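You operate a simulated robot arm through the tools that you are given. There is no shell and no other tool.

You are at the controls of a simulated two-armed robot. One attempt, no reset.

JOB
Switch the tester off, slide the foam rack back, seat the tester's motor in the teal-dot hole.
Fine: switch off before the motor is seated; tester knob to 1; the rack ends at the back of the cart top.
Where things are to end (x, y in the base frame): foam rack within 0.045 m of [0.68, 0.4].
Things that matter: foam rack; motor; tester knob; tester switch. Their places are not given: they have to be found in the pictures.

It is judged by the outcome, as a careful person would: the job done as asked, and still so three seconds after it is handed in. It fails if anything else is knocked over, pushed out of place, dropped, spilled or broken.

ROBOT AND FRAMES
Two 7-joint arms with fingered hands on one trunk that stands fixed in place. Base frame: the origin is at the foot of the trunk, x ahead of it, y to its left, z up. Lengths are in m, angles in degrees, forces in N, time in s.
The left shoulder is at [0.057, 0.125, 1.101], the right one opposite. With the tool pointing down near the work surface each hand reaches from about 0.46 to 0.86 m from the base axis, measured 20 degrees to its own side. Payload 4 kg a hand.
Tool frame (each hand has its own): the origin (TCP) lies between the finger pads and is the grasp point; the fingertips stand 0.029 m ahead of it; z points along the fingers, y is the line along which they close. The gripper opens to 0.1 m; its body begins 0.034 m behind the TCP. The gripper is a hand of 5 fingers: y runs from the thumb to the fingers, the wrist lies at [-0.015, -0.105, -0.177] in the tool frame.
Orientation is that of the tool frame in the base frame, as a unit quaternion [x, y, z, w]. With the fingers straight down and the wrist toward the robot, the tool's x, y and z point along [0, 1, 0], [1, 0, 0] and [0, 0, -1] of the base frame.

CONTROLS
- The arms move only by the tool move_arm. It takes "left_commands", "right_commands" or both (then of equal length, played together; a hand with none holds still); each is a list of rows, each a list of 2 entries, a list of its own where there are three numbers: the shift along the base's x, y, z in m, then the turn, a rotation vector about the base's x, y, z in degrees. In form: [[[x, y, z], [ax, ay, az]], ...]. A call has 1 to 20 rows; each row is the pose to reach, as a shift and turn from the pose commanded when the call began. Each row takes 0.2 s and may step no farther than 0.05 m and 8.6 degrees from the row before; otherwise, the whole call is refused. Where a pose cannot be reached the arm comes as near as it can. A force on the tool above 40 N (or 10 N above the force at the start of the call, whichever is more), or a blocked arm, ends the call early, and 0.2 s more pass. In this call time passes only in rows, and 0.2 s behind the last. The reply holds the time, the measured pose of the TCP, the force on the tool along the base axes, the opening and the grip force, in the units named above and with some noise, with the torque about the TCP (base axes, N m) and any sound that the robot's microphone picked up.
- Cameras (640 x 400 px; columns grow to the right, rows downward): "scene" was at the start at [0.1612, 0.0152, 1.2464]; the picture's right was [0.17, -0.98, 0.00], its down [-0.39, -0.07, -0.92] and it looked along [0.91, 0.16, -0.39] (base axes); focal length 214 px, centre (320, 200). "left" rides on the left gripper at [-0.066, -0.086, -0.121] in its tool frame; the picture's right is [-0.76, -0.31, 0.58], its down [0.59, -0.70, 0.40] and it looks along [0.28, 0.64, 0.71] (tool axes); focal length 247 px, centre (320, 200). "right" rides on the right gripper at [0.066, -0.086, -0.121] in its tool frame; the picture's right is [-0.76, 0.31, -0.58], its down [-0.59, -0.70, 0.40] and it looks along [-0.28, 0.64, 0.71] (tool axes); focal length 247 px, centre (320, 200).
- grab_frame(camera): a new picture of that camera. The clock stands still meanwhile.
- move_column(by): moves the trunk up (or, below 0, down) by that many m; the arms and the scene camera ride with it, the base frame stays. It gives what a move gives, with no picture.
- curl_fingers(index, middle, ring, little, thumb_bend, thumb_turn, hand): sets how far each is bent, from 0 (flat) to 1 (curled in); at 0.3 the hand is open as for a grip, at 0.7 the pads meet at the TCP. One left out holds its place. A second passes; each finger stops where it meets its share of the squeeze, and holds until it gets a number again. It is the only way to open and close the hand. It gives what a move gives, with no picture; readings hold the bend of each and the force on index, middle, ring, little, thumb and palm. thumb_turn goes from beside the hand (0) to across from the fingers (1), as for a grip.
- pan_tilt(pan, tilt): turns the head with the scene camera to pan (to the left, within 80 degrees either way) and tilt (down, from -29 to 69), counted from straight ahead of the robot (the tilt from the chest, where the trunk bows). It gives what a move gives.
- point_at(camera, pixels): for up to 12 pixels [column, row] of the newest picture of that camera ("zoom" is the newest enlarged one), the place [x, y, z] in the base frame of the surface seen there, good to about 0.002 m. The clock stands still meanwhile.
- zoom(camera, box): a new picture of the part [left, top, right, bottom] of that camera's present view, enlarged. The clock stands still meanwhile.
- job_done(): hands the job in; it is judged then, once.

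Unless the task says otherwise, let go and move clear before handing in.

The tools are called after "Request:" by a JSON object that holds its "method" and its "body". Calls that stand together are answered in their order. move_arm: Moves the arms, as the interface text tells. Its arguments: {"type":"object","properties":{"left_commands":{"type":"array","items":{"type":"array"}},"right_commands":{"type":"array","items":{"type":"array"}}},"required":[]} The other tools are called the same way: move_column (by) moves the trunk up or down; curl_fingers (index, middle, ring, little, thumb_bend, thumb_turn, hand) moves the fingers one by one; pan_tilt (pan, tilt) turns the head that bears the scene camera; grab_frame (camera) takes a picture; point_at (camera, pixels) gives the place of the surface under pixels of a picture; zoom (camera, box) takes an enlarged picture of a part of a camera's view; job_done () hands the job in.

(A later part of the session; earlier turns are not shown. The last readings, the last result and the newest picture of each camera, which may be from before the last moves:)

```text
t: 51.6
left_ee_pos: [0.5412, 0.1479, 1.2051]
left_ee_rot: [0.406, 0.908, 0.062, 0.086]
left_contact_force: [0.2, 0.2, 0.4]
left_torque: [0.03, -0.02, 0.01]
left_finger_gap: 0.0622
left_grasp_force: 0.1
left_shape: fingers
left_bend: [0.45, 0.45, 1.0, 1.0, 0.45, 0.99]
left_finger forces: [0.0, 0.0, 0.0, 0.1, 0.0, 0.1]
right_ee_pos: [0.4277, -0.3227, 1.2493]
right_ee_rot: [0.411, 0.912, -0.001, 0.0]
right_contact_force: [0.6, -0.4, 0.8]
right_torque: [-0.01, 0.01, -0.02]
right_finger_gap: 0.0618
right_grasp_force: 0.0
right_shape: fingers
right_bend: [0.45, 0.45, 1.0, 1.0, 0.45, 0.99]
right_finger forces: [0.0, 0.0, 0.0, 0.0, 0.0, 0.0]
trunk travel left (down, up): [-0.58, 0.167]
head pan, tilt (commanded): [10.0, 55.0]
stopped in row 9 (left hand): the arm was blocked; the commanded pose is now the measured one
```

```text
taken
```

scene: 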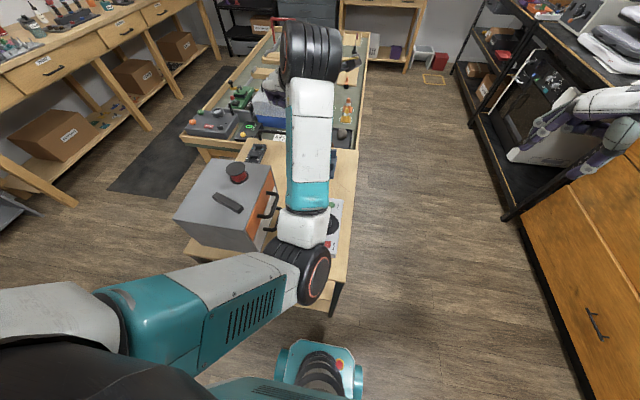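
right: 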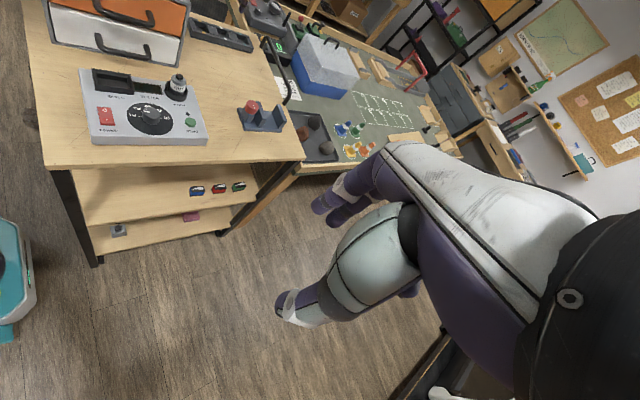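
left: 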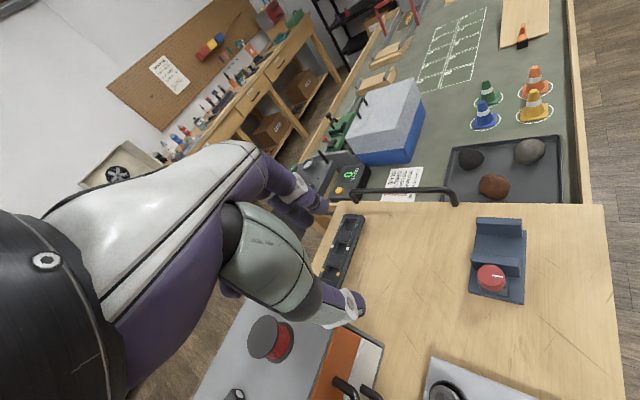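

The left arm was reported blocked at the last row and stands at (0.541, 0.148, 1.205) with some tilt, its elbow drawn toward (305,265) in the scene, probably folded against a limit. I'll check that nothing was touched and measure the arm.

Request:
{"method": "point_at", "body": {"camera": "scene", "pixels": [[300, 260], [318, 275], [300, 290], [305, 225], [308, 160], [312, 90], [238, 172], [200, 300], [310, 205], [335, 240]]}}

Request:
{"method": "zoom", "body": {"camera": "scene", "box": [170, 130, 370, 310]}}

Request:
{"method": "grab_frame", "body": {"camera": "right"}}

```text
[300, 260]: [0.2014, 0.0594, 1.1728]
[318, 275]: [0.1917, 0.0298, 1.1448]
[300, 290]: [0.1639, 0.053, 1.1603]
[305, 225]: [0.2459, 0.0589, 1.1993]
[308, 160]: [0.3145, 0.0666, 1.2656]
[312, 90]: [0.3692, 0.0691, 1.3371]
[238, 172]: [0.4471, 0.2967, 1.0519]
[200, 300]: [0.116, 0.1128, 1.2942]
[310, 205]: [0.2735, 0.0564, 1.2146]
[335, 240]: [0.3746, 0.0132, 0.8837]
```

```text
2.22 times, centred on (270, 220) of scene
```

zoom: 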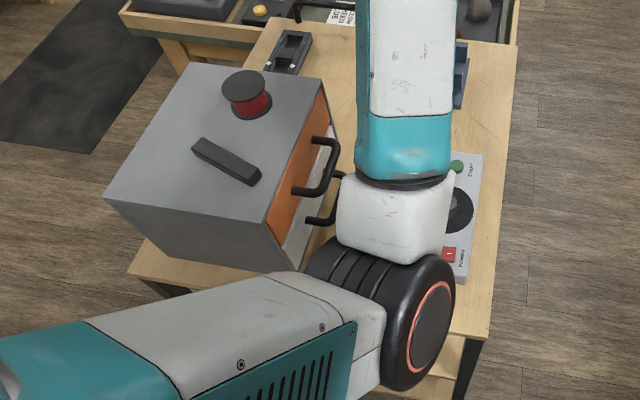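

```text
taken
```

right: 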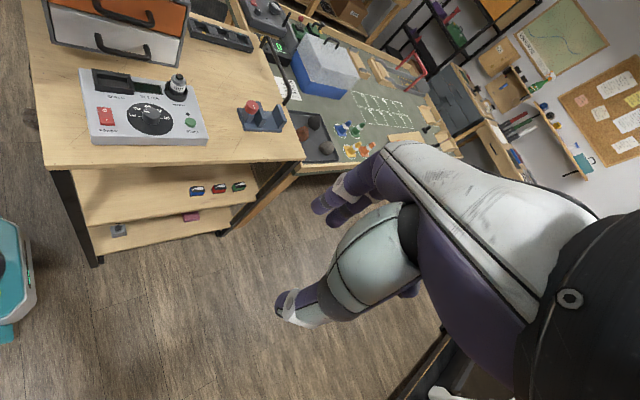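

Nothing was disturbed: tester, motor and rack are as before in the right picture, and the elbow is folded in front of the trunk at about (0.18, 0.045, 1.13), so a joint limit stopped it. I'll back out slightly, take out the 12° tilt and then turn the wrist back to 0° so the elbow can swing out to the left.

Request:
{"method": "move_arm", "body": {"left_commands": [[[0.015, 0.01, 0], [-1, 5, -1]], [[0.03, 0.02, 0], [-2, 9, -1.5]], [[0.04, 0.03, 0], [-2.3, 12, -1.8]]]}}

Request:
{"method": "move_arm", "body": {"left_commands": [[[0, 0.005, 0], [0, 0, -8]], [[0, 0.01, 0], [0, 0, -16]], [[0, 0.015, 0], [0, 0, -24]], [[0, 0.02, 0], [0, 0, -32]], [[0, 0.02, 0], [0, 0, -40]]]}}

Request:
{"method": "grab_frame", "body": {"camera": "scene"}}

```text
t: 52.5
left_ee_pos: [0.5785, 0.173, 1.2017]
left_ee_rot: [0.425, 0.905, -0.006, -0.001]
left_contact_force: [-0.1, 0.6, 0.5]
left_torque: [0.01, -0.01, 0.0]
left_finger_gap: 0.062
left_grasp_force: 0.0
left_shape: fingers
left_bend: [0.45, 0.45, 1.0, 1.0, 0.45, 0.99]
left_finger forces: [0.0, 0.1, 0.1, 0.1, 0.0, 0.0]
right_ee_pos: [0.4274, -0.3225, 1.2495]
right_ee_rot: [0.411, 0.911, 0.0, -0.001]
right_contact_force: [0.1, 0.0, 0.3]
right_torque: [0.0, 0.01, -0.01]
right_finger_gap: 0.0621
right_grasp_force: 0.0
right_shape: fingers
right_bend: [0.45, 0.45, 1.0, 1.0, 0.45, 0.99]
right_finger forces: [0.0, 0.0, 0.1, 0.1, 0.0, 0.0]
trunk travel left (down, up): [-0.58, 0.167]
head pan, tilt (commanded): [10.0, 55.0]
```

```text
t: 53.6
left_ee_pos: [0.5796, 0.1955, 1.2029]
left_ee_rot: [0.709, 0.705, -0.004, 0.0]
left_contact_force: [0.8, -0.3, -0.2]
left_torque: [-0.01, 0.0, 0.01]
left_finger_gap: 0.0621
left_grasp_force: 0.1
left_shape: fingers
left_bend: [0.45, 0.45, 1.0, 1.0, 0.45, 0.99]
left_finger forces: [0.0, 0.1, 0.0, 0.0, 0.1, 0.0]
right_ee_pos: [0.4277, -0.3212, 1.2495]
right_ee_rot: [0.411, 0.912, 0.0, 0.0]
right_contact_force: [-0.3, -0.6, -0.6]
right_torque: [0.0, 0.0, 0.0]
right_finger_gap: 0.062
right_grasp_force: 0.1
right_shape: fingers
right_bend: [0.45, 0.45, 1.0, 1.0, 0.45, 0.99]
right_finger forces: [0.0, 0.0, 0.0, 0.1, 0.0, 0.0]
trunk travel left (down, up): [-0.58, 0.167]
head pan, tilt (commanded): [10.0, 55.0]
```

```text
taken
```

scene: 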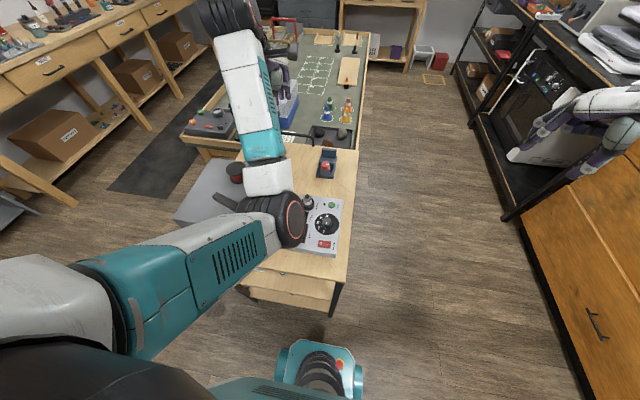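

The turn to 0° succeeded and the arm is free again at (0.580, 0.196, 1.203). I'll raise the trunk 10 cm so the arm can hang down to the motor less folded, then approach it from above.

Request:
{"method": "move_column", "body": {"by": 0.1}}

Request:
{"method": "move_arm", "body": {"left_commands": [[[-0.01, -0.01, -0.04], [0, 0, 0]], [[-0.02, -0.02, -0.08], [0, 0, 0]], [[-0.035, -0.03, -0.12], [0, 0, 0]], [[-0.05, -0.04, -0.16], [0, 0, 0]], [[-0.065, -0.052, -0.195], [0, 0, 0]], [[-0.08, -0.064, -0.23], [0, 0, 0]], [[-0.0946, -0.0755, -0.26], [0, 0, 0]]]}}

Request:
{"method": "grab_frame", "body": {"camera": "scene"}}

Request:
{"method": "grab_frame", "body": {"camera": "left"}}

```text
t: 55.0
left_ee_pos: [0.5791, 0.1927, 1.3029]
left_ee_rot: [0.709, 0.705, -0.006, -0.001]
left_contact_force: [0.3, 0.2, -0.8]
left_torque: [0.02, -0.03, 0.0]
left_finger_gap: 0.0622
left_grasp_force: 0.1
left_shape: fingers
left_bend: [0.45, 0.45, 1.0, 1.0, 0.45, 0.99]
left_finger forces: [0.0, 0.0, 0.0, 0.0, 0.0, 0.0]
right_ee_pos: [0.4286, -0.3225, 1.3487]
right_ee_rot: [0.411, 0.912, -0.001, 0.0]
right_contact_force: [0.4, -0.8, -1.2]
right_torque: [0.04, 0.0, 0.03]
right_finger_gap: 0.0623
right_grasp_force: 0.0
right_shape: fingers
right_bend: [0.45, 0.45, 1.0, 1.0, 0.45, 0.99]
right_finger forces: [0.1, 0.0, 0.0, 0.1, 0.0, 0.0]
trunk travel left (down, up): [-0.68, 0.067]
head pan, tilt (commanded): [10.0, 55.0]
```

```text
t: 56.6
left_ee_pos: [0.4841, 0.1188, 1.0447]
left_ee_rot: [0.708, 0.706, -0.004, 0.0]
left_contact_force: [0.2, -0.2, 0.0]
left_torque: [0.01, 0.02, -0.02]
left_finger_gap: 0.0622
left_grasp_force: 0.0
left_shape: fingers
left_bend: [0.45, 0.45, 1.0, 1.0, 0.45, 0.99]
left_finger forces: [0.0, 0.0, 0.0, 0.1, 0.1, 0.0]
right_ee_pos: [0.4273, -0.3232, 1.3485]
right_ee_rot: [0.411, 0.912, -0.001, 0.0]
right_contact_force: [0.4, 0.1, -0.8]
right_torque: [0.0, 0.0, 0.01]
right_finger_gap: 0.0621
right_grasp_force: 0.1
right_shape: fingers
right_bend: [0.45, 0.45, 1.0, 1.0, 0.45, 0.99]
right_finger forces: [0.0, 0.0, 0.1, 0.0, 0.0, 0.2]
trunk travel left (down, up): [-0.68, 0.067]
head pan, tilt (commanded): [10.0, 55.0]
```

```text
taken
```

scene: 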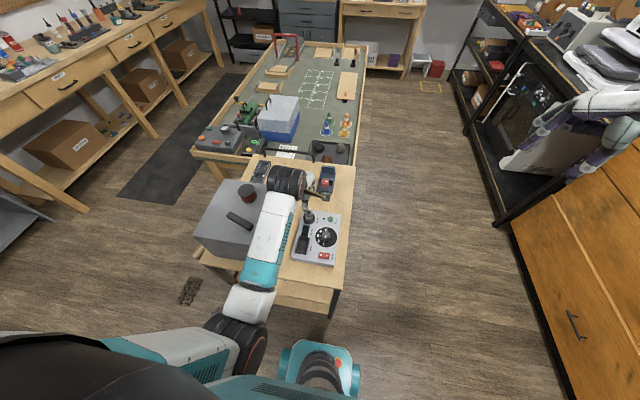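

```text
taken
```

left: 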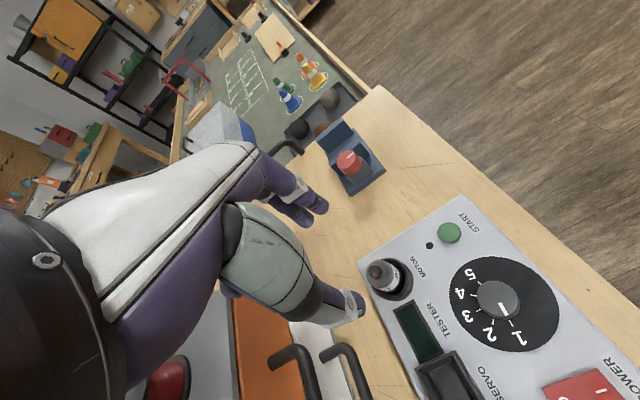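

The left hand is over the motor: index tip (325,205), thumb tip (361,308), motor gear at (378,270). I'll measure these and confirm centring.

Request:
{"method": "zoom", "body": {"camera": "left", "box": [260, 170, 420, 330]}}

Request:
{"method": "point_at", "body": {"camera": "left", "pixels": [[326, 207], [320, 202], [309, 222], [303, 217], [362, 305], [358, 300], [379, 271], [388, 275], [396, 280], [371, 280], [384, 285], [390, 262]]}}

```text
2.50 times, centred on (340, 250) of left
```

zoom: 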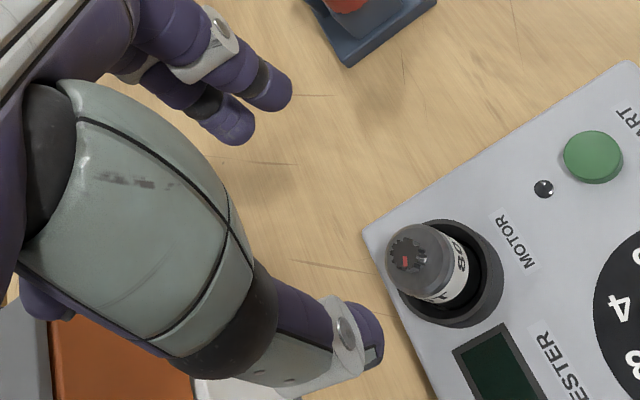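

```text
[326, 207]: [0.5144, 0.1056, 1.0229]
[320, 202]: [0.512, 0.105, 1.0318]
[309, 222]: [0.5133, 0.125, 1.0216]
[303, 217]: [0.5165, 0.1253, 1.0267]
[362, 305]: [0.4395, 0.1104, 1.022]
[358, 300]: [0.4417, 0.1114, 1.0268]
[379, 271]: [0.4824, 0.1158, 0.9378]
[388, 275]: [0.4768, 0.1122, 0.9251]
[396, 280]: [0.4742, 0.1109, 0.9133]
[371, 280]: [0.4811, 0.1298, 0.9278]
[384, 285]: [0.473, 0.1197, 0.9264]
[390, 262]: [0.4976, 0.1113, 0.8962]
```

Index and middle axes sit at y≈0.108 and 0.127, the thumb at y≈0.112, about 27 mm below the TCP. I'll pin down the motor's axis using a tighter view.

Request:
{"method": "zoom", "body": {"camera": "left", "box": [355, 250, 420, 310]}}

Request:
{"method": "point_at", "body": {"camera": "zoom", "pixels": [[190, 180], [150, 180], [240, 165], [130, 200], [200, 260], [290, 180], [215, 120], [150, 250], [255, 215], [160, 300], [400, 190], [230, 370]]}}

```text
6.67 times, centred on (388, 280) of left
```

zoom: 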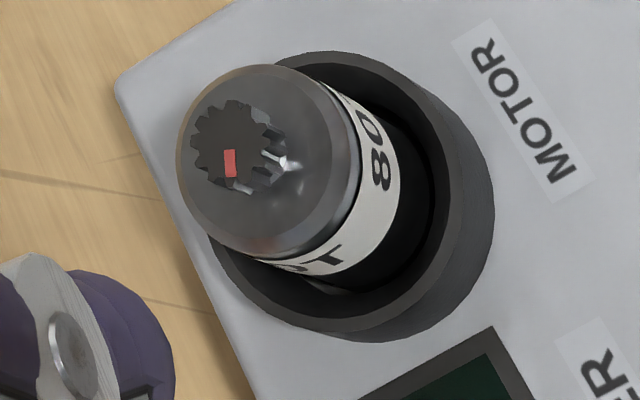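

```text
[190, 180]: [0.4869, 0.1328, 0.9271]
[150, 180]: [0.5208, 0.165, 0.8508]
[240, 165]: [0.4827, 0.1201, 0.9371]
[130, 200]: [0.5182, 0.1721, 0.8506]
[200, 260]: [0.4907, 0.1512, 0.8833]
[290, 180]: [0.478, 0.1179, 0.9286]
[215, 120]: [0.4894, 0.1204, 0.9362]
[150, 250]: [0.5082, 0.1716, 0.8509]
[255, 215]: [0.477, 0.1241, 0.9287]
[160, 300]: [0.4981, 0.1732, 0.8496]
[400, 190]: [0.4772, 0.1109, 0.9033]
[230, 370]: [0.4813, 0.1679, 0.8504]
```

The motor axis is at about (0.4855, 0.1205). I'll line the hand up (y +4.5 mm, small tilt correction) and come down to just above the grip height.

Request:
{"method": "move_arm", "body": {"left_commands": [[[0.001, 0.0025, -0.02], [0.2, -0.2, 0]], [[0.001, 0.0045, -0.045], [0.4, -0.4, 0]], [[0.001, 0.0045, -0.07], [0.4, -0.4, 0]], [[0.001, 0.0045, -0.085], [0.4, -0.4, 0]]]}}

Request:
{"method": "zoom", "body": {"camera": "left", "box": [260, 170, 420, 330]}}

Request:
{"method": "zoom", "body": {"camera": "scene", "box": [220, 150, 370, 290]}}

```text
t: 57.6
left_ee_pos: [0.4866, 0.1217, 0.9581]
left_ee_rot: [0.708, 0.706, 0.001, -0.001]
left_contact_force: [-0.1, -1.0, -0.6]
left_torque: [-0.01, 0.01, -0.04]
left_finger_gap: 0.0623
left_grasp_force: 0.0
left_shape: fingers
left_bend: [0.45, 0.45, 1.0, 1.0, 0.45, 0.99]
left_finger forces: [0.0, 0.1, 0.1, 0.0, 0.0, 0.0]
right_ee_pos: [0.4284, -0.3224, 1.349]
right_ee_rot: [0.41, 0.912, 0.0, 0.0]
right_contact_force: [-0.6, 0.6, -0.4]
right_torque: [-0.03, 0.01, -0.01]
right_finger_gap: 0.0618
right_grasp_force: 0.1
right_shape: fingers
right_bend: [0.45, 0.45, 1.0, 1.0, 0.45, 0.99]
right_finger forces: [0.0, 0.0, 0.0, 0.1, 0.1, 0.1]
trunk travel left (down, up): [-0.68, 0.067]
head pan, tilt (commanded): [10.0, 55.0]
```

```text
2.50 times, centred on (340, 250) of left
```

zoom: 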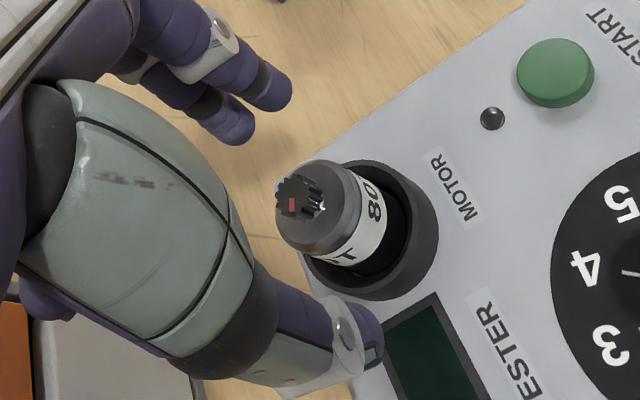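

```text
2.86 times, centred on (295, 220) of scene
```

zoom: 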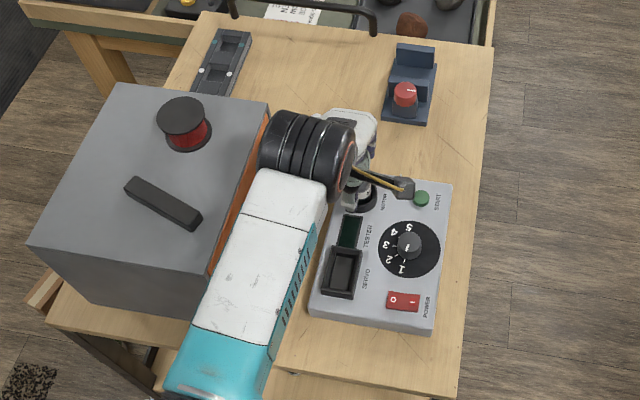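

The motor stands between finger tips (290,95) and thumb tip (370,345). I'll check the wrist's distance from the cabinet before the last 21 mm.

Request:
{"method": "point_at", "body": {"camera": "zoom", "pixels": [[275, 150], [300, 120], [265, 165], [245, 210], [225, 260], [280, 180], [340, 160], [250, 110]]}}

```text
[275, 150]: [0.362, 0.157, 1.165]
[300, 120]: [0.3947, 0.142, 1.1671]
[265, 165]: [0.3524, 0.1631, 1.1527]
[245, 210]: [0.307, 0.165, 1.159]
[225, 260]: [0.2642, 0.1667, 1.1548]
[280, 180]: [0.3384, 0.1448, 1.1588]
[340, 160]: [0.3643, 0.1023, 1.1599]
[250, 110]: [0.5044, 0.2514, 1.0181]
```

The wrist stays at y<0.17 and z>1.09, clear of the handles and cabinet. I'll lower the last 22 mm and close on the motor.

Request:
{"method": "move_arm", "body": {"left_commands": [[[0, 0, -0.01], [0, 0, 0]], [[0, 0, -0.018], [0, 0, 0]], [[0, 0, -0.022], [0, 0, 0]]]}}

Request:
{"method": "zoom", "body": {"camera": "left", "box": [260, 170, 420, 330]}}

```text
t: 58.4
left_ee_pos: [0.4854, 0.1223, 0.9357]
left_ee_rot: [0.708, 0.706, 0.002, -0.001]
left_contact_force: [0.1, 0.3, 0.3]
left_torque: [0.02, -0.01, -0.01]
left_finger_gap: 0.0621
left_grasp_force: 0.2
left_shape: fingers
left_bend: [0.45, 0.45, 1.0, 1.0, 0.45, 0.99]
left_finger forces: [0.1, 0.0, 0.1, 0.1, 0.0, 0.0]
right_ee_pos: [0.4272, -0.3212, 1.3483]
right_ee_rot: [0.411, 0.912, 0.0, 0.0]
right_contact_force: [-0.1, -0.3, 0.4]
right_torque: [-0.01, 0.03, 0.03]
right_finger_gap: 0.062
right_grasp_force: 0.1
right_shape: fingers
right_bend: [0.45, 0.45, 1.0, 1.0, 0.45, 0.99]
right_finger forces: [0.0, 0.0, 0.0, 0.0, 0.0, 0.1]
trunk travel left (down, up): [-0.68, 0.067]
head pan, tilt (commanded): [10.0, 55.0]
```

```text
2.50 times, centred on (340, 250) of left
```

zoom: 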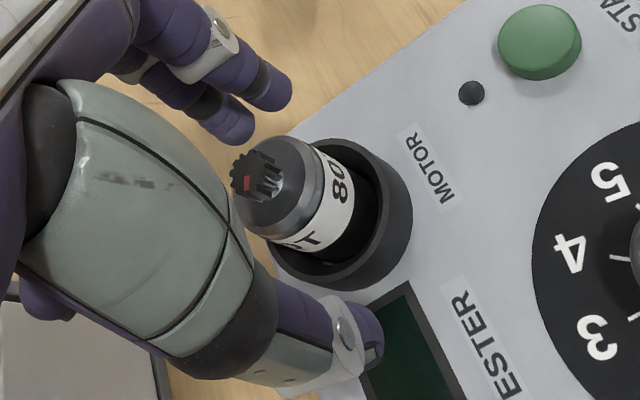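

The hand is at grip height, with the motor centred between fingers and thumb. I'll close in two stages.

Request:
{"method": "curl_fingers", "body": {"hand": "left", "index": 0.57, "middle": 0.57, "thumb_bend": 0.57}}

Request:
{"method": "zoom", "body": {"camera": "left", "box": [260, 170, 420, 330]}}

```text
t: 59.4
left_ee_pos: [0.4852, 0.1223, 0.9365]
left_ee_rot: [0.708, 0.706, 0.0, -0.002]
left_contact_force: [-0.3, -1.4, -0.3]
left_torque: [0.0, -0.01, 0.0]
left_finger_gap: 0.0356
left_grasp_force: 0.0
left_shape: fingers
left_bend: [0.56, 0.56, 1.0, 1.0, 0.56, 1.0]
left_finger forces: [0.1, 0.0, 0.0, 0.1, 0.0, 0.1]
right_ee_pos: [0.4285, -0.3228, 1.3495]
right_ee_rot: [0.411, 0.912, -0.001, 0.0]
right_contact_force: [-0.4, 0.1, 0.9]
right_torque: [0.02, -0.02, 0.01]
right_finger_gap: 0.0621
right_grasp_force: 0.0
right_shape: fingers
right_bend: [0.45, 0.45, 1.0, 1.0, 0.45, 0.99]
right_finger forces: [0.0, 0.1, 0.0, 0.0, 0.0, 0.0]
trunk travel left (down, up): [-0.68, 0.067]
head pan, tilt (commanded): [10.0, 55.0]
```

```text
2.50 times, centred on (340, 250) of left
```

zoom: 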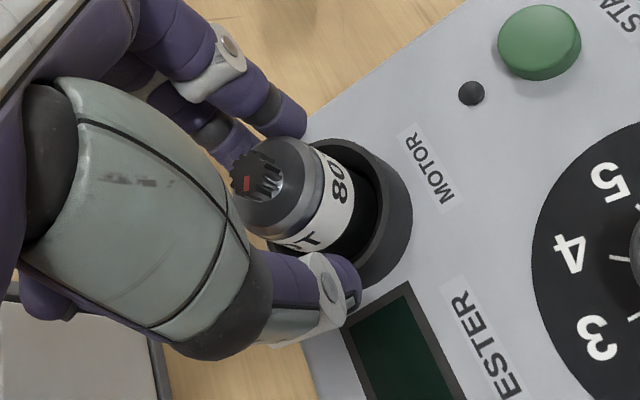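

Fingers and thumb are symmetric about the motor with no contact yet (gap 36 mm). I'll close the rest of the way.

Request:
{"method": "curl_fingers", "body": {"hand": "left", "index": 0.75, "middle": 0.75, "thumb_bend": 0.75}}

Request:
{"method": "zoom", "body": {"camera": "left", "box": [260, 170, 420, 330]}}

```text
t: 60.4
left_ee_pos: [0.4857, 0.1229, 0.9381]
left_ee_rot: [0.708, 0.706, 0.0, -0.001]
left_contact_force: [0.9, 0.9, 1.1]
left_torque: [0.0, 0.0, -0.03]
left_finger_gap: 0.0218
left_grasp_force: 13.0
left_shape: fingers
left_bend: [0.63, 0.66, 1.0, 1.0, 0.64, 1.0]
left_finger forces: [7.6, 6.1, 0.0, 0.1, 13.0, 0.0]
right_ee_pos: [0.4283, -0.3225, 1.3485]
right_ee_rot: [0.411, 0.912, 0.001, 0.0]
right_contact_force: [0.5, 0.3, 0.6]
right_torque: [-0.04, 0.04, 0.01]
right_finger_gap: 0.062
right_grasp_force: 0.0
right_shape: fingers
right_bend: [0.45, 0.45, 1.0, 1.0, 0.45, 0.99]
right_finger forces: [0.0, 0.0, 0.1, 0.1, 0.0, 0.0]
trunk travel left (down, up): [-0.68, 0.067]
head pan, tilt (commanded): [10.0, 55.0]
```

```text
2.50 times, centred on (340, 250) of left
```

zoom: 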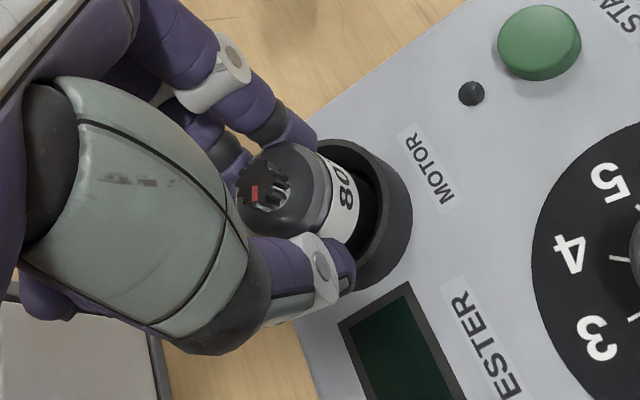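

The motor is gripped (7.6, 6.1 and 13 N) and still upright. I'll lift straight up 8 cm and check how it hangs.

Request:
{"method": "move_arm", "body": {"left_commands": [[[0, 0, 0.008], [0, 0, 0]], [[0, 0, 0.02], [0, 0, 0]], [[0, 0, 0.04], [0, 0, 0]], [[0, 0, 0.06], [0, 0, 0]], [[0, 0, 0.08], [0, 0, 0]]]}}

Request:
{"method": "zoom", "body": {"camera": "left", "box": [260, 170, 420, 330]}}

Request:
{"method": "grab_frame", "body": {"camera": "right"}}

Request:
{"method": "zoom", "body": {"camera": "right", "box": [130, 20, 270, 130]}}

```text
t: 61.6
left_ee_pos: [0.4853, 0.1232, 1.0155]
left_ee_rot: [0.708, 0.706, 0.0, -0.002]
left_contact_force: [-0.1, 0.4, -0.2]
left_torque: [0.01, -0.02, -0.01]
left_finger_gap: 0.0219
left_grasp_force: 13.3
left_shape: fingers
left_bend: [0.63, 0.66, 1.0, 1.0, 0.64, 1.0]
left_finger forces: [7.3, 5.7, 0.1, 0.0, 13.0, 0.0]
right_ee_pos: [0.4284, -0.3224, 1.3497]
right_ee_rot: [0.411, 0.912, 0.0, 0.0]
right_contact_force: [1.5, 0.6, 0.6]
right_torque: [0.02, -0.01, 0.01]
right_finger_gap: 0.062
right_grasp_force: 0.0
right_shape: fingers
right_bend: [0.45, 0.45, 1.0, 1.0, 0.45, 0.99]
right_finger forces: [0.0, 0.0, 0.1, 0.0, 0.1, 0.0]
trunk travel left (down, up): [-0.68, 0.067]
head pan, tilt (commanded): [10.0, 55.0]
```

```text
2.50 times, centred on (340, 250) of left
```

zoom: 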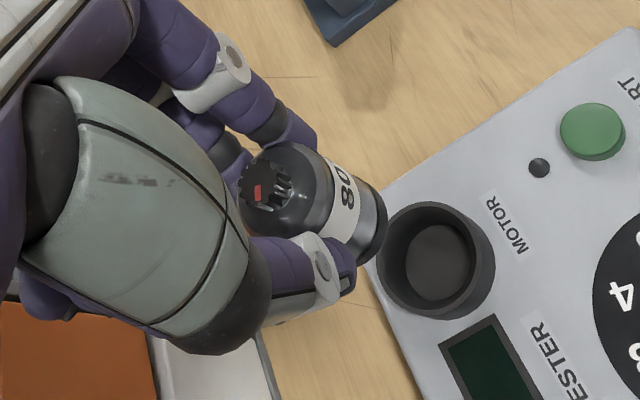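

```text
taken
```

right: 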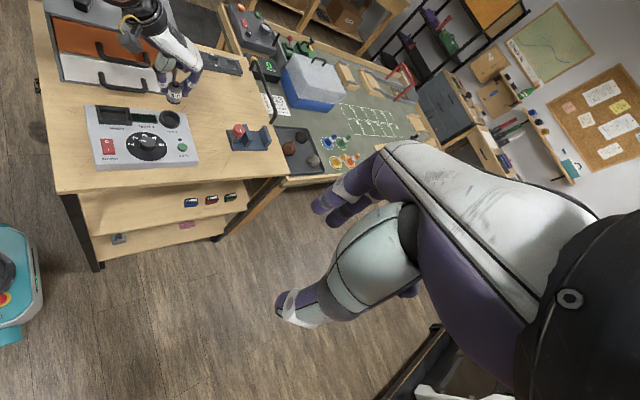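

```text
3.64 times, centred on (200, 75) of right
```

zoom: 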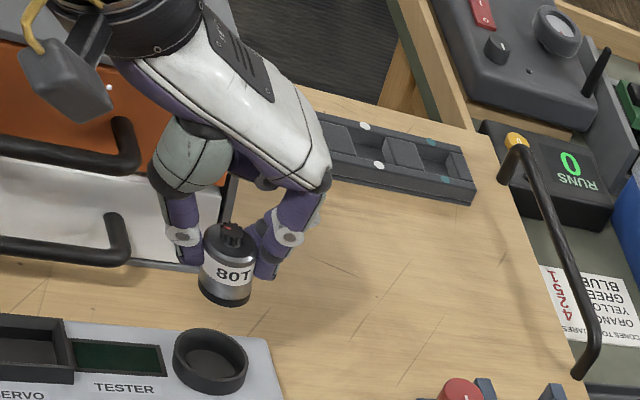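

The motor came out cleanly and hangs upright in the fingers. I'll measure its top, shoulder and bottom to know the grip offset.

Request:
{"method": "point_at", "body": {"camera": "zoom", "pixels": [[232, 228], [228, 245], [226, 255], [224, 275], [222, 290], [221, 302], [208, 265], [205, 285], [250, 270], [248, 295], [202, 288], [215, 365]]}}

Request:
{"method": "zoom", "body": {"camera": "left", "box": [310, 190, 400, 290]}}

Request:
{"method": "point_at", "body": {"camera": "zoom", "pixels": [[160, 175], [240, 190], [330, 180], [360, 220], [310, 190], [170, 150], [215, 130]]}}

```text
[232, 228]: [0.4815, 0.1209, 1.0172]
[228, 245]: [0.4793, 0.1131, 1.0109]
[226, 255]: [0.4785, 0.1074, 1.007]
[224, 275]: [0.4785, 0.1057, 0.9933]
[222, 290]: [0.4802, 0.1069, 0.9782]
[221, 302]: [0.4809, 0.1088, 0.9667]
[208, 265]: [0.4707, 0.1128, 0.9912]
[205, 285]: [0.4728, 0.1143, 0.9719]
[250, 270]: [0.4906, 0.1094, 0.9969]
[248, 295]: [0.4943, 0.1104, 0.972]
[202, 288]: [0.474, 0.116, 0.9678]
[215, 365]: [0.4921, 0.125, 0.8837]
```

```text
4.00 times, centred on (355, 240) of left
```

zoom: 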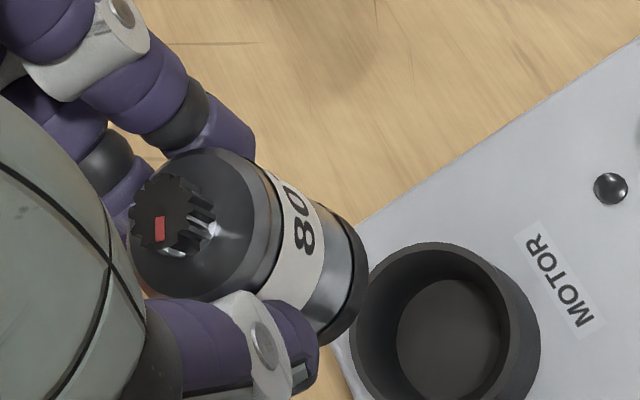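

```text
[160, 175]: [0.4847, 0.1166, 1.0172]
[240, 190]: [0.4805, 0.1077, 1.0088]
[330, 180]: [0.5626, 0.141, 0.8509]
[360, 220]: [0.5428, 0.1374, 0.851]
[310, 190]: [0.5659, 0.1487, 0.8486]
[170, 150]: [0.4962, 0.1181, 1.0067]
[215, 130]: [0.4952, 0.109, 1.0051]
```

The motor hangs with its bottom 50 mm below the TCP and leans about 5° (bottom toward +x,+y), with a firm grip. I'll carry it high and outward to above the teal hole, turning the wrist 30° on the way.

Request:
{"method": "move_arm", "body": {"left_commands": [[[0.005, 0.005, 0.03], [0, 0, 0]], [[0.02, 0.015, 0.06], [0, 0, 3]], [[0.045, 0.035, 0.08], [0, 0, 6]], [[0.07, 0.06, 0.09], [0, 0, 9]], [[0.095, 0.085, 0.09], [0, 0, 12]], [[0.12, 0.11, 0.09], [0, 0, 15]], [[0.145, 0.14, 0.09], [0, 0, 18]], [[0.17, 0.17, 0.09], [0, 0, 21]], [[0.195, 0.2, 0.09], [0, 0, 24]], [[0.22, 0.23, 0.09], [0, 0, 27]], [[0.237, 0.25, 0.09], [0, 0, 30]], [[0.2475, 0.266, 0.09], [0, 0, 30]]]}}

Request:
{"method": "grab_frame", "body": {"camera": "left"}}

Request:
{"method": "grab_frame", "body": {"camera": "scene"}}

```text
t: 64.2
left_ee_pos: [0.7304, 0.391, 1.1062]
left_ee_rot: [0.501, 0.866, 0.001, -0.001]
left_contact_force: [0.0, 0.3, -1.2]
left_torque: [0.02, 0.01, 0.02]
left_finger_gap: 0.0216
left_grasp_force: 12.9
left_shape: fingers
left_bend: [0.63, 0.66, 1.0, 1.0, 0.64, 1.0]
left_finger forces: [7.1, 5.8, 0.0, 0.0, 12.6, 0.0]
left hand out of reach, approached as far as the arm can: row 12
right_ee_pos: [0.428, -0.3225, 1.3491]
right_ee_rot: [0.411, 0.912, -0.001, -0.001]
right_contact_force: [0.2, 0.5, -0.3]
right_torque: [-0.02, -0.01, -0.03]
right_finger_gap: 0.0619
right_grasp_force: 0.0
right_shape: fingers
right_bend: [0.45, 0.45, 1.0, 1.0, 0.45, 0.99]
right_finger forces: [0.1, 0.1, 0.0, 0.0, 0.1, 0.0]
trunk travel left (down, up): [-0.68, 0.067]
head pan, tilt (commanded): [10.0, 55.0]
```

```text
taken
```

left: 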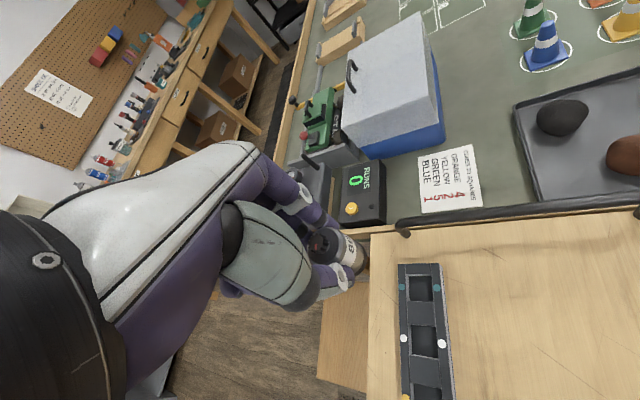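

```text
taken
```

scene: 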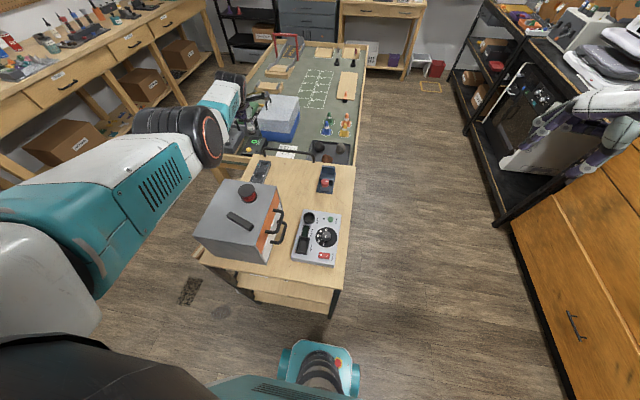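

The hand is over the rack area at the arm's full stretch (0.730, 0.391, 1.106). I'll raise the hand 4 cm to unstretch it slightly and measure the forearm relative to the cabinet items before lowering the trunk.

Request:
{"method": "move_arm", "body": {"left_commands": [[[0.001, -0.001, 0.015], [0, 0, 0]], [[0.0025, -0.002, 0.03], [0, 0, 0]], [[0.0025, -0.002, 0.04], [0, 0, 0]]]}}

Request:
{"method": "pan_tilt", "body": {"pan": 25, "tilt": 45}}

Request:
{"method": "grab_frame", "body": {"camera": "scene"}}

Request:
{"method": "grab_frame", "body": {"camera": "left"}}

```text
t: 65.0
left_ee_pos: [0.7311, 0.3867, 1.1466]
left_ee_rot: [0.502, 0.865, 0.0, -0.002]
left_contact_force: [-0.1, 0.2, -1.4]
left_torque: [-0.01, 0.03, -0.01]
left_finger_gap: 0.0217
left_grasp_force: 12.7
left_shape: fingers
left_bend: [0.63, 0.66, 1.0, 1.0, 0.64, 1.0]
left_finger forces: [7.1, 5.7, 0.0, 0.0, 12.5, 0.1]
right_ee_pos: [0.4273, -0.3228, 1.3496]
right_ee_rot: [0.41, 0.912, 0.001, 0.001]
right_contact_force: [0.0, -0.9, -0.7]
right_torque: [-0.02, 0.0, 0.03]
right_finger_gap: 0.0621
right_grasp_force: 0.2
right_shape: fingers
right_bend: [0.45, 0.45, 1.0, 1.0, 0.45, 0.99]
right_finger forces: [0.0, 0.0, 0.0, 0.0, 0.1, 0.0]
trunk travel left (down, up): [-0.68, 0.067]
head pan, tilt (commanded): [10.0, 55.0]
```

```text
t: 65.8
left_ee_pos: [0.7309, 0.3877, 1.1465]
left_ee_rot: [0.501, 0.865, 0.0, -0.002]
left_contact_force: [0.4, -0.6, -1.4]
left_torque: [-0.02, -0.01, 0.02]
left_finger_gap: 0.0217
left_grasp_force: 12.6
left_shape: fingers
left_bend: [0.63, 0.66, 1.0, 1.0, 0.64, 1.0]
left_finger forces: [7.1, 5.8, 0.0, 0.0, 12.5, 0.0]
right_ee_pos: [0.4278, -0.3219, 1.349]
right_ee_rot: [0.411, 0.912, 0.001, 0.0]
right_contact_force: [-0.3, -1.0, -0.1]
right_torque: [0.01, -0.05, 0.01]
right_finger_gap: 0.0619
right_grasp_force: 0.1
right_shape: fingers
right_bend: [0.45, 0.45, 1.0, 1.0, 0.45, 0.99]
right_finger forces: [0.0, 0.1, 0.0, 0.1, 0.0, 0.0]
trunk travel left (down, up): [-0.68, 0.067]
head pan, tilt (commanded): [25.0, 45.0]
```

```text
taken
```

scene: 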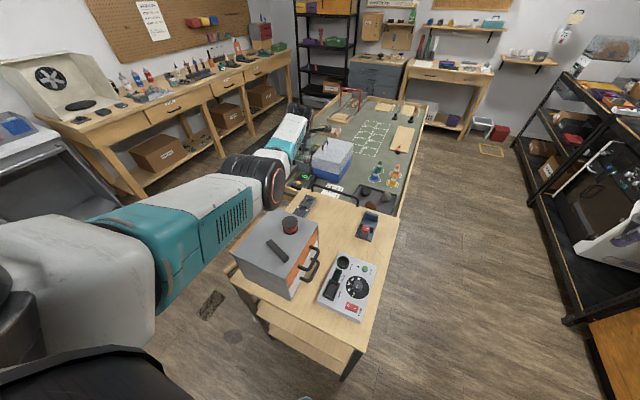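

```text
taken
```

left: 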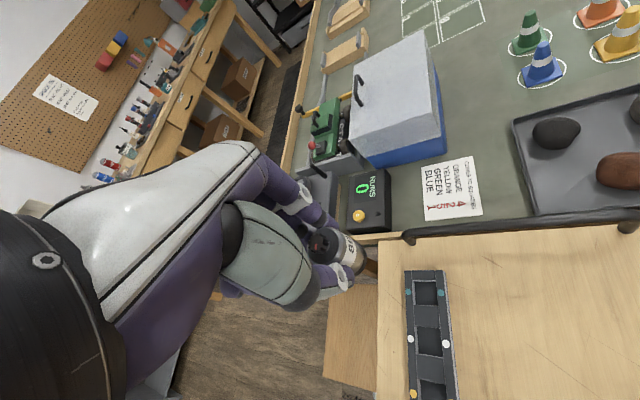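

Request:
{"method": "point_at", "body": {"camera": "scene", "pixels": [[250, 165], [262, 190], [275, 200], [240, 180], [275, 150], [285, 135], [300, 115], [285, 155], [278, 172], [270, 165], [290, 225], [225, 220]]}}

Request:
{"method": "zoom", "body": {"camera": "scene", "box": [200, 80, 360, 260]}}

```text
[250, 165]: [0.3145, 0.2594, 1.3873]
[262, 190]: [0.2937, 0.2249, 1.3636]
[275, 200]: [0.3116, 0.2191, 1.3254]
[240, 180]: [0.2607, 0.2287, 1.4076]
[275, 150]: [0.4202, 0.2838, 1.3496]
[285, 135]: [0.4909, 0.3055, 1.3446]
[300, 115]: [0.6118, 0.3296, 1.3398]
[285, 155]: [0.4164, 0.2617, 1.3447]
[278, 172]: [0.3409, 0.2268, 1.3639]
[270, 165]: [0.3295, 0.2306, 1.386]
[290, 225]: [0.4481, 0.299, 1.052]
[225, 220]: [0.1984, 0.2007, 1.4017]
```

```text
2.22 times, centred on (280, 170) of scene
```

zoom: 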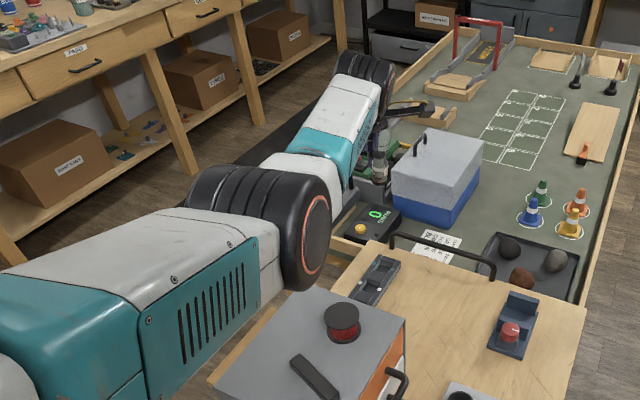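

The forearm's top is at z≈1.345 near x 0.42–0.49; lowering from this bent pose would bring it down onto the spool, whereas the stretched pose keeps it higher. First I'll check the motor's lean in the hand from two views.

Request:
{"method": "zoom", "body": {"camera": "scene", "box": [300, 125, 345, 170]}}

Request:
{"method": "zoom", "body": {"camera": "left", "box": [290, 200, 400, 300]}}

Request:
{"method": "zoom", "body": {"camera": "right", "box": [180, 0, 300, 80]}}

```text
8.89 times, centred on (322, 148) of scene
```

zoom: 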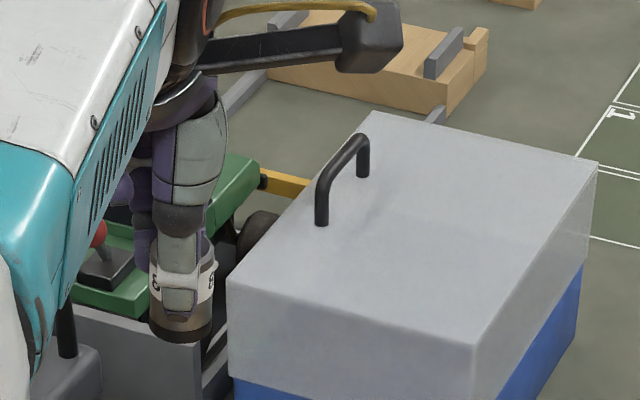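

```text
4.00 times, centred on (345, 250) of left
```

zoom: 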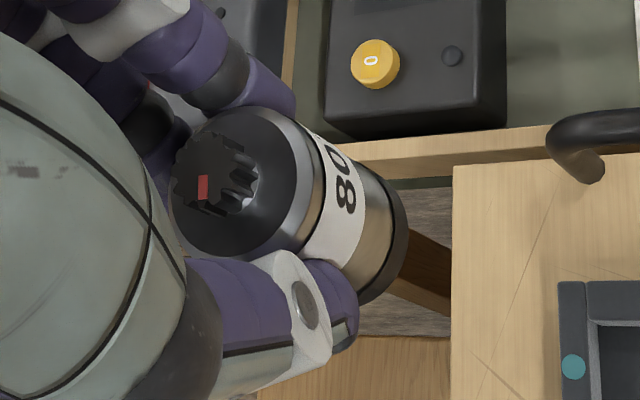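

```text
5.00 times, centred on (240, 40) of right
```

zoom: 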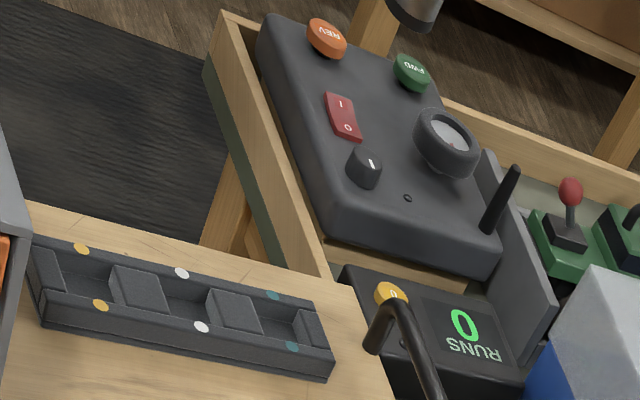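

The motor leans about 4° in the grip with its bottom roughly 4 mm toward −y of the TCP; the hole has 2.5 mm side clearance and 6 mm lengthwise, so that is workable. I'll move to just short of full stretch with the motor's bottom over the hole centre and re-measure the forearm there.

Request:
{"method": "move_arm", "body": {"left_commands": [[[0.0, 0.003, -0.012], [0, 0, 0]], [[0.001, 0.006, -0.0225], [0, 0, 0]]]}}

Request:
{"method": "grab_frame", "body": {"camera": "scene"}}

Request:
{"method": "point_at", "body": {"camera": "scene", "pixels": [[250, 160], [262, 185], [275, 145], [280, 140], [285, 132], [300, 112], [285, 150], [270, 160], [278, 150]]}}

```text
t: 66.3
left_ee_pos: [0.7334, 0.3925, 1.125]
left_ee_rot: [0.501, 0.865, -0.001, -0.001]
left_contact_force: [-1.1, 0.1, -0.4]
left_torque: [0.03, 0.0, -0.03]
left_finger_gap: 0.0215
left_grasp_force: 13.2
left_shape: fingers
left_bend: [0.63, 0.66, 1.0, 1.0, 0.64, 1.0]
left_finger forces: [7.1, 5.8, 0.2, 0.0, 12.5, 0.0]
right_ee_pos: [0.4287, -0.3225, 1.3498]
right_ee_rot: [0.411, 0.912, 0.0, 0.0]
right_contact_force: [0.2, -0.1, 0.0]
right_torque: [0.0, 0.01, -0.03]
right_finger_gap: 0.0619
right_grasp_force: 0.1
right_shape: fingers
right_bend: [0.45, 0.45, 1.0, 1.0, 0.45, 0.99]
right_finger forces: [0.1, 0.0, 0.1, 0.0, 0.1, 0.0]
trunk travel left (down, up): [-0.68, 0.067]
head pan, tilt (commanded): [25.0, 45.0]
```

```text
taken
```

scene: 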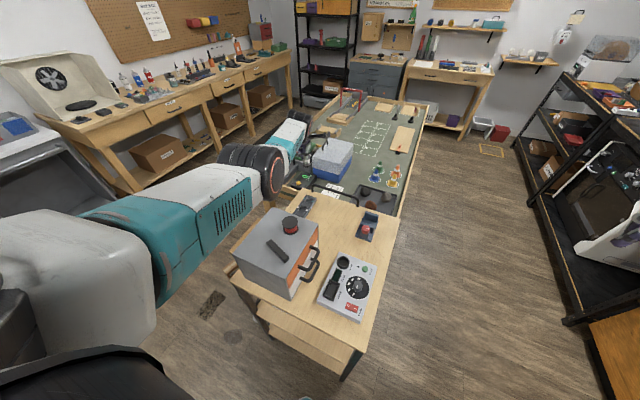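

```text
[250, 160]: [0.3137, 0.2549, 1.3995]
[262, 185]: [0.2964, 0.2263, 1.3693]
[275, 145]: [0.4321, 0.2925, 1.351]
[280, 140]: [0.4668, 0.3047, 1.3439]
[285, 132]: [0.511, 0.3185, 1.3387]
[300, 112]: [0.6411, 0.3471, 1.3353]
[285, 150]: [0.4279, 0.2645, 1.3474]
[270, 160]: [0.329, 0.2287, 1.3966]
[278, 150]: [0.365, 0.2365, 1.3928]
```

Here the forearm top is 1.344 at (0.467, 0.305); lowered to seating height its underside would only just skim the spool (1.053). I'll try turning the wrist 15° further inward at this height, which should shift the forearm to the right of the spool.

Request:
{"method": "move_arm", "body": {"left_commands": [[[0, 0, 0.01], [0, 0, 5]], [[0, 0, 0.015], [0, 0, 10]], [[0.0, 0, 0.015], [0, 0, 15]]]}}

Request:
{"method": "grab_frame", "body": {"camera": "scene"}}

Request:
{"method": "zoom", "body": {"camera": "scene", "box": [200, 80, 360, 260]}}

Request:
{"method": "point_at", "body": {"camera": "zoom", "pixels": [[310, 150], [330, 140], [345, 125], [360, 160], [340, 180], [350, 150], [300, 170], [370, 100]]}}

```text
t: 67.2
left_ee_pos: [0.7345, 0.3923, 1.1391]
left_ee_rot: [0.384, 0.923, 0.001, -0.002]
left_contact_force: [0.1, 0.2, -1.8]
left_torque: [-0.03, 0.02, 0.0]
left_finger_gap: 0.0217
left_grasp_force: 13.1
left_shape: fingers
left_bend: [0.63, 0.66, 1.0, 1.0, 0.64, 1.0]
left_finger forces: [7.1, 5.8, 0.1, 0.0, 12.4, 0.1]
right_ee_pos: [0.4277, -0.3228, 1.3487]
right_ee_rot: [0.411, 0.912, 0.0, -0.001]
right_contact_force: [-0.1, 0.3, -0.3]
right_torque: [0.04, 0.02, -0.01]
right_finger_gap: 0.0622
right_grasp_force: 0.1
right_shape: fingers
right_bend: [0.45, 0.45, 1.0, 1.0, 0.45, 0.99]
right_finger forces: [0.0, 0.0, 0.0, 0.1, 0.0, 0.0]
trunk travel left (down, up): [-0.68, 0.067]
head pan, tilt (commanded): [25.0, 45.0]
```

```text
taken
```

scene: 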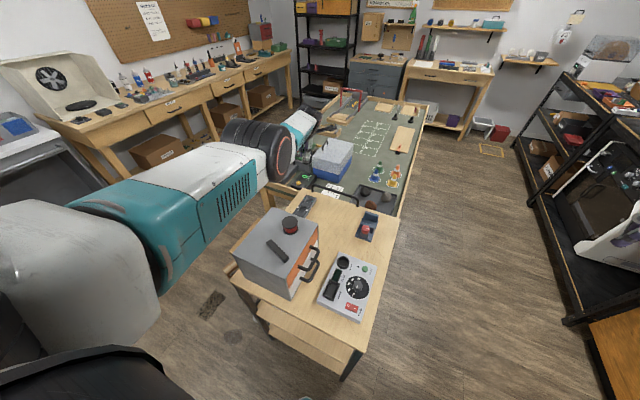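

```text
2.22 times, centred on (280, 170) of scene
```

zoom: 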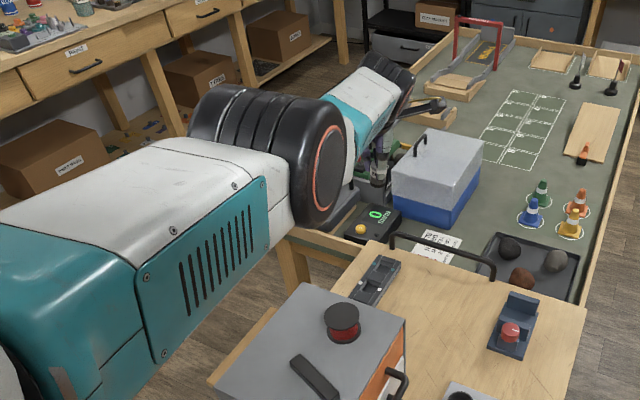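

```text
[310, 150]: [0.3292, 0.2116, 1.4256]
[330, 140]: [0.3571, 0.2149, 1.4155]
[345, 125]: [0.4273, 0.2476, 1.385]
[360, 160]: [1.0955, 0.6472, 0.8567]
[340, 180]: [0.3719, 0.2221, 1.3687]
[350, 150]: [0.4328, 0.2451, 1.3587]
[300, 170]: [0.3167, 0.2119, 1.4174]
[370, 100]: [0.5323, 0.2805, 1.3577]
```

Turning inward raised the elbow: the forearm top is now about 1.385 at (0.427, 0.248), both higher and farther right. I'll turn 10° more and lower toward the stretch limit to gain further clearance.

Request:
{"method": "move_arm", "body": {"left_commands": [[[0, 0, 0], [0, 0, 5]], [[0, 0, -0.005], [0, 0, 10]], [[0.0, 0, -0.012], [0, 0, 10]]]}}

Request:
{"method": "zoom", "body": {"camera": "scene", "box": [200, 80, 360, 260]}}

Request:
{"method": "point_at", "body": {"camera": "zoom", "pixels": [[330, 140], [345, 125], [350, 110], [350, 150], [365, 130], [370, 100], [385, 85], [360, 95]]}}

```text
t: 68.0
left_ee_pos: [0.7219, 0.392, 1.13]
left_ee_rot: [0.303, 0.953, 0.001, -0.002]
left_contact_force: [-0.1, 0.1, 0.2]
left_torque: [-0.01, 0.0, 0.0]
left_finger_gap: 0.0213
left_grasp_force: 12.2
left_shape: fingers
left_bend: [0.63, 0.66, 1.0, 1.0, 0.64, 1.0]
left_finger forces: [7.0, 5.7, 0.1, 0.0, 12.5, 0.0]
left hand out of reach, approached as far as the arm can: row 1, 2, 3
right_ee_pos: [0.4286, -0.3224, 1.3492]
right_ee_rot: [0.411, 0.912, 0.0, -0.001]
right_contact_force: [-0.5, -0.7, -0.9]
right_torque: [-0.01, -0.01, -0.03]
right_finger_gap: 0.0619
right_grasp_force: 0.0
right_shape: fingers
right_bend: [0.45, 0.45, 1.0, 1.0, 0.45, 0.99]
right_finger forces: [0.0, 0.0, 0.0, 0.0, 0.1, 0.0]
trunk travel left (down, up): [-0.68, 0.067]
head pan, tilt (commanded): [25.0, 45.0]
```

```text
2.22 times, centred on (280, 170) of scene
```

zoom: 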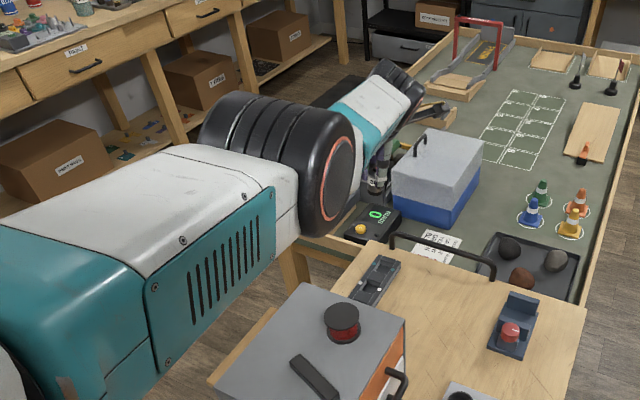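

```text
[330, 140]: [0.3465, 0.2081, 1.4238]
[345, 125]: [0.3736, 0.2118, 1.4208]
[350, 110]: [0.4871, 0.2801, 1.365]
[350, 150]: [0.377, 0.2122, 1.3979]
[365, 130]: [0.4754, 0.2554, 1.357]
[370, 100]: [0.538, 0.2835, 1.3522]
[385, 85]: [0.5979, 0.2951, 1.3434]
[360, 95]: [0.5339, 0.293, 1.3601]
```

At 55° the arm cannot reach, so 45° is the better choice. I'll go back to 45° just above its reach limit and measure the forearm's lower edge there.

Request:
{"method": "move_arm", "body": {"left_commands": [[[0.006, 0.0, 0.004], [0, 0, -5]], [[0.0115, 0.001, 0.004], [0, 0, -10]]]}}

Request:
{"method": "zoom", "body": {"camera": "scene", "box": [255, 110, 315, 180]}}

```text
t: 68.5
left_ee_pos: [0.7307, 0.3933, 1.1357]
left_ee_rot: [0.385, 0.923, 0.0, -0.002]
left_contact_force: [0.8, 0.3, -0.6]
left_torque: [0.01, 0.03, 0.02]
left_finger_gap: 0.0215
left_grasp_force: 12.8
left_shape: fingers
left_bend: [0.63, 0.66, 1.0, 1.0, 0.64, 1.0]
left_finger forces: [7.1, 5.7, 0.0, 0.0, 12.4, 0.1]
right_ee_pos: [0.4272, -0.3218, 1.3492]
right_ee_rot: [0.411, 0.912, 0.0, 0.0]
right_contact_force: [0.9, -0.2, -1.1]
right_torque: [-0.01, -0.01, 0.03]
right_finger_gap: 0.062
right_grasp_force: 0.1
right_shape: fingers
right_bend: [0.45, 0.45, 1.0, 1.0, 0.45, 0.99]
right_finger forces: [0.1, 0.2, 0.1, 0.1, 0.0, 0.0]
trunk travel left (down, up): [-0.68, 0.067]
head pan, tilt (commanded): [25.0, 45.0]
```

```text
5.71 times, centred on (285, 145) of scene
```

zoom: 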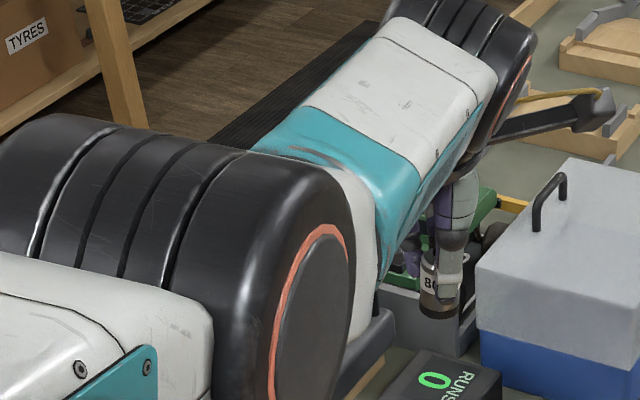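

This enlarged view shows the forearm's full profile. I'll sample its upper and lower silhouette edges.

Request:
{"method": "point_at", "body": {"camera": "zoom", "pixels": [[300, 120], [350, 130], [400, 190], [385, 255], [412, 215], [440, 175], [470, 125], [360, 300], [350, 330], [372, 230], [330, 160], [420, 150]]}}

```text
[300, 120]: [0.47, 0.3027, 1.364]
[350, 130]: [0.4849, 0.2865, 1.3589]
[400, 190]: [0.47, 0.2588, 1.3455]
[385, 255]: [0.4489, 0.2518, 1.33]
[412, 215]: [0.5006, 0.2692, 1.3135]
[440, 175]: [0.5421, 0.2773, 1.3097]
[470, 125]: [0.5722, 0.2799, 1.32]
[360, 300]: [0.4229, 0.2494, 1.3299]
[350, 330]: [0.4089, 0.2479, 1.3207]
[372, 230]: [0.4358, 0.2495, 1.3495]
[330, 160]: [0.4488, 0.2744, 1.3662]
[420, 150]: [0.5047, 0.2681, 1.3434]
```

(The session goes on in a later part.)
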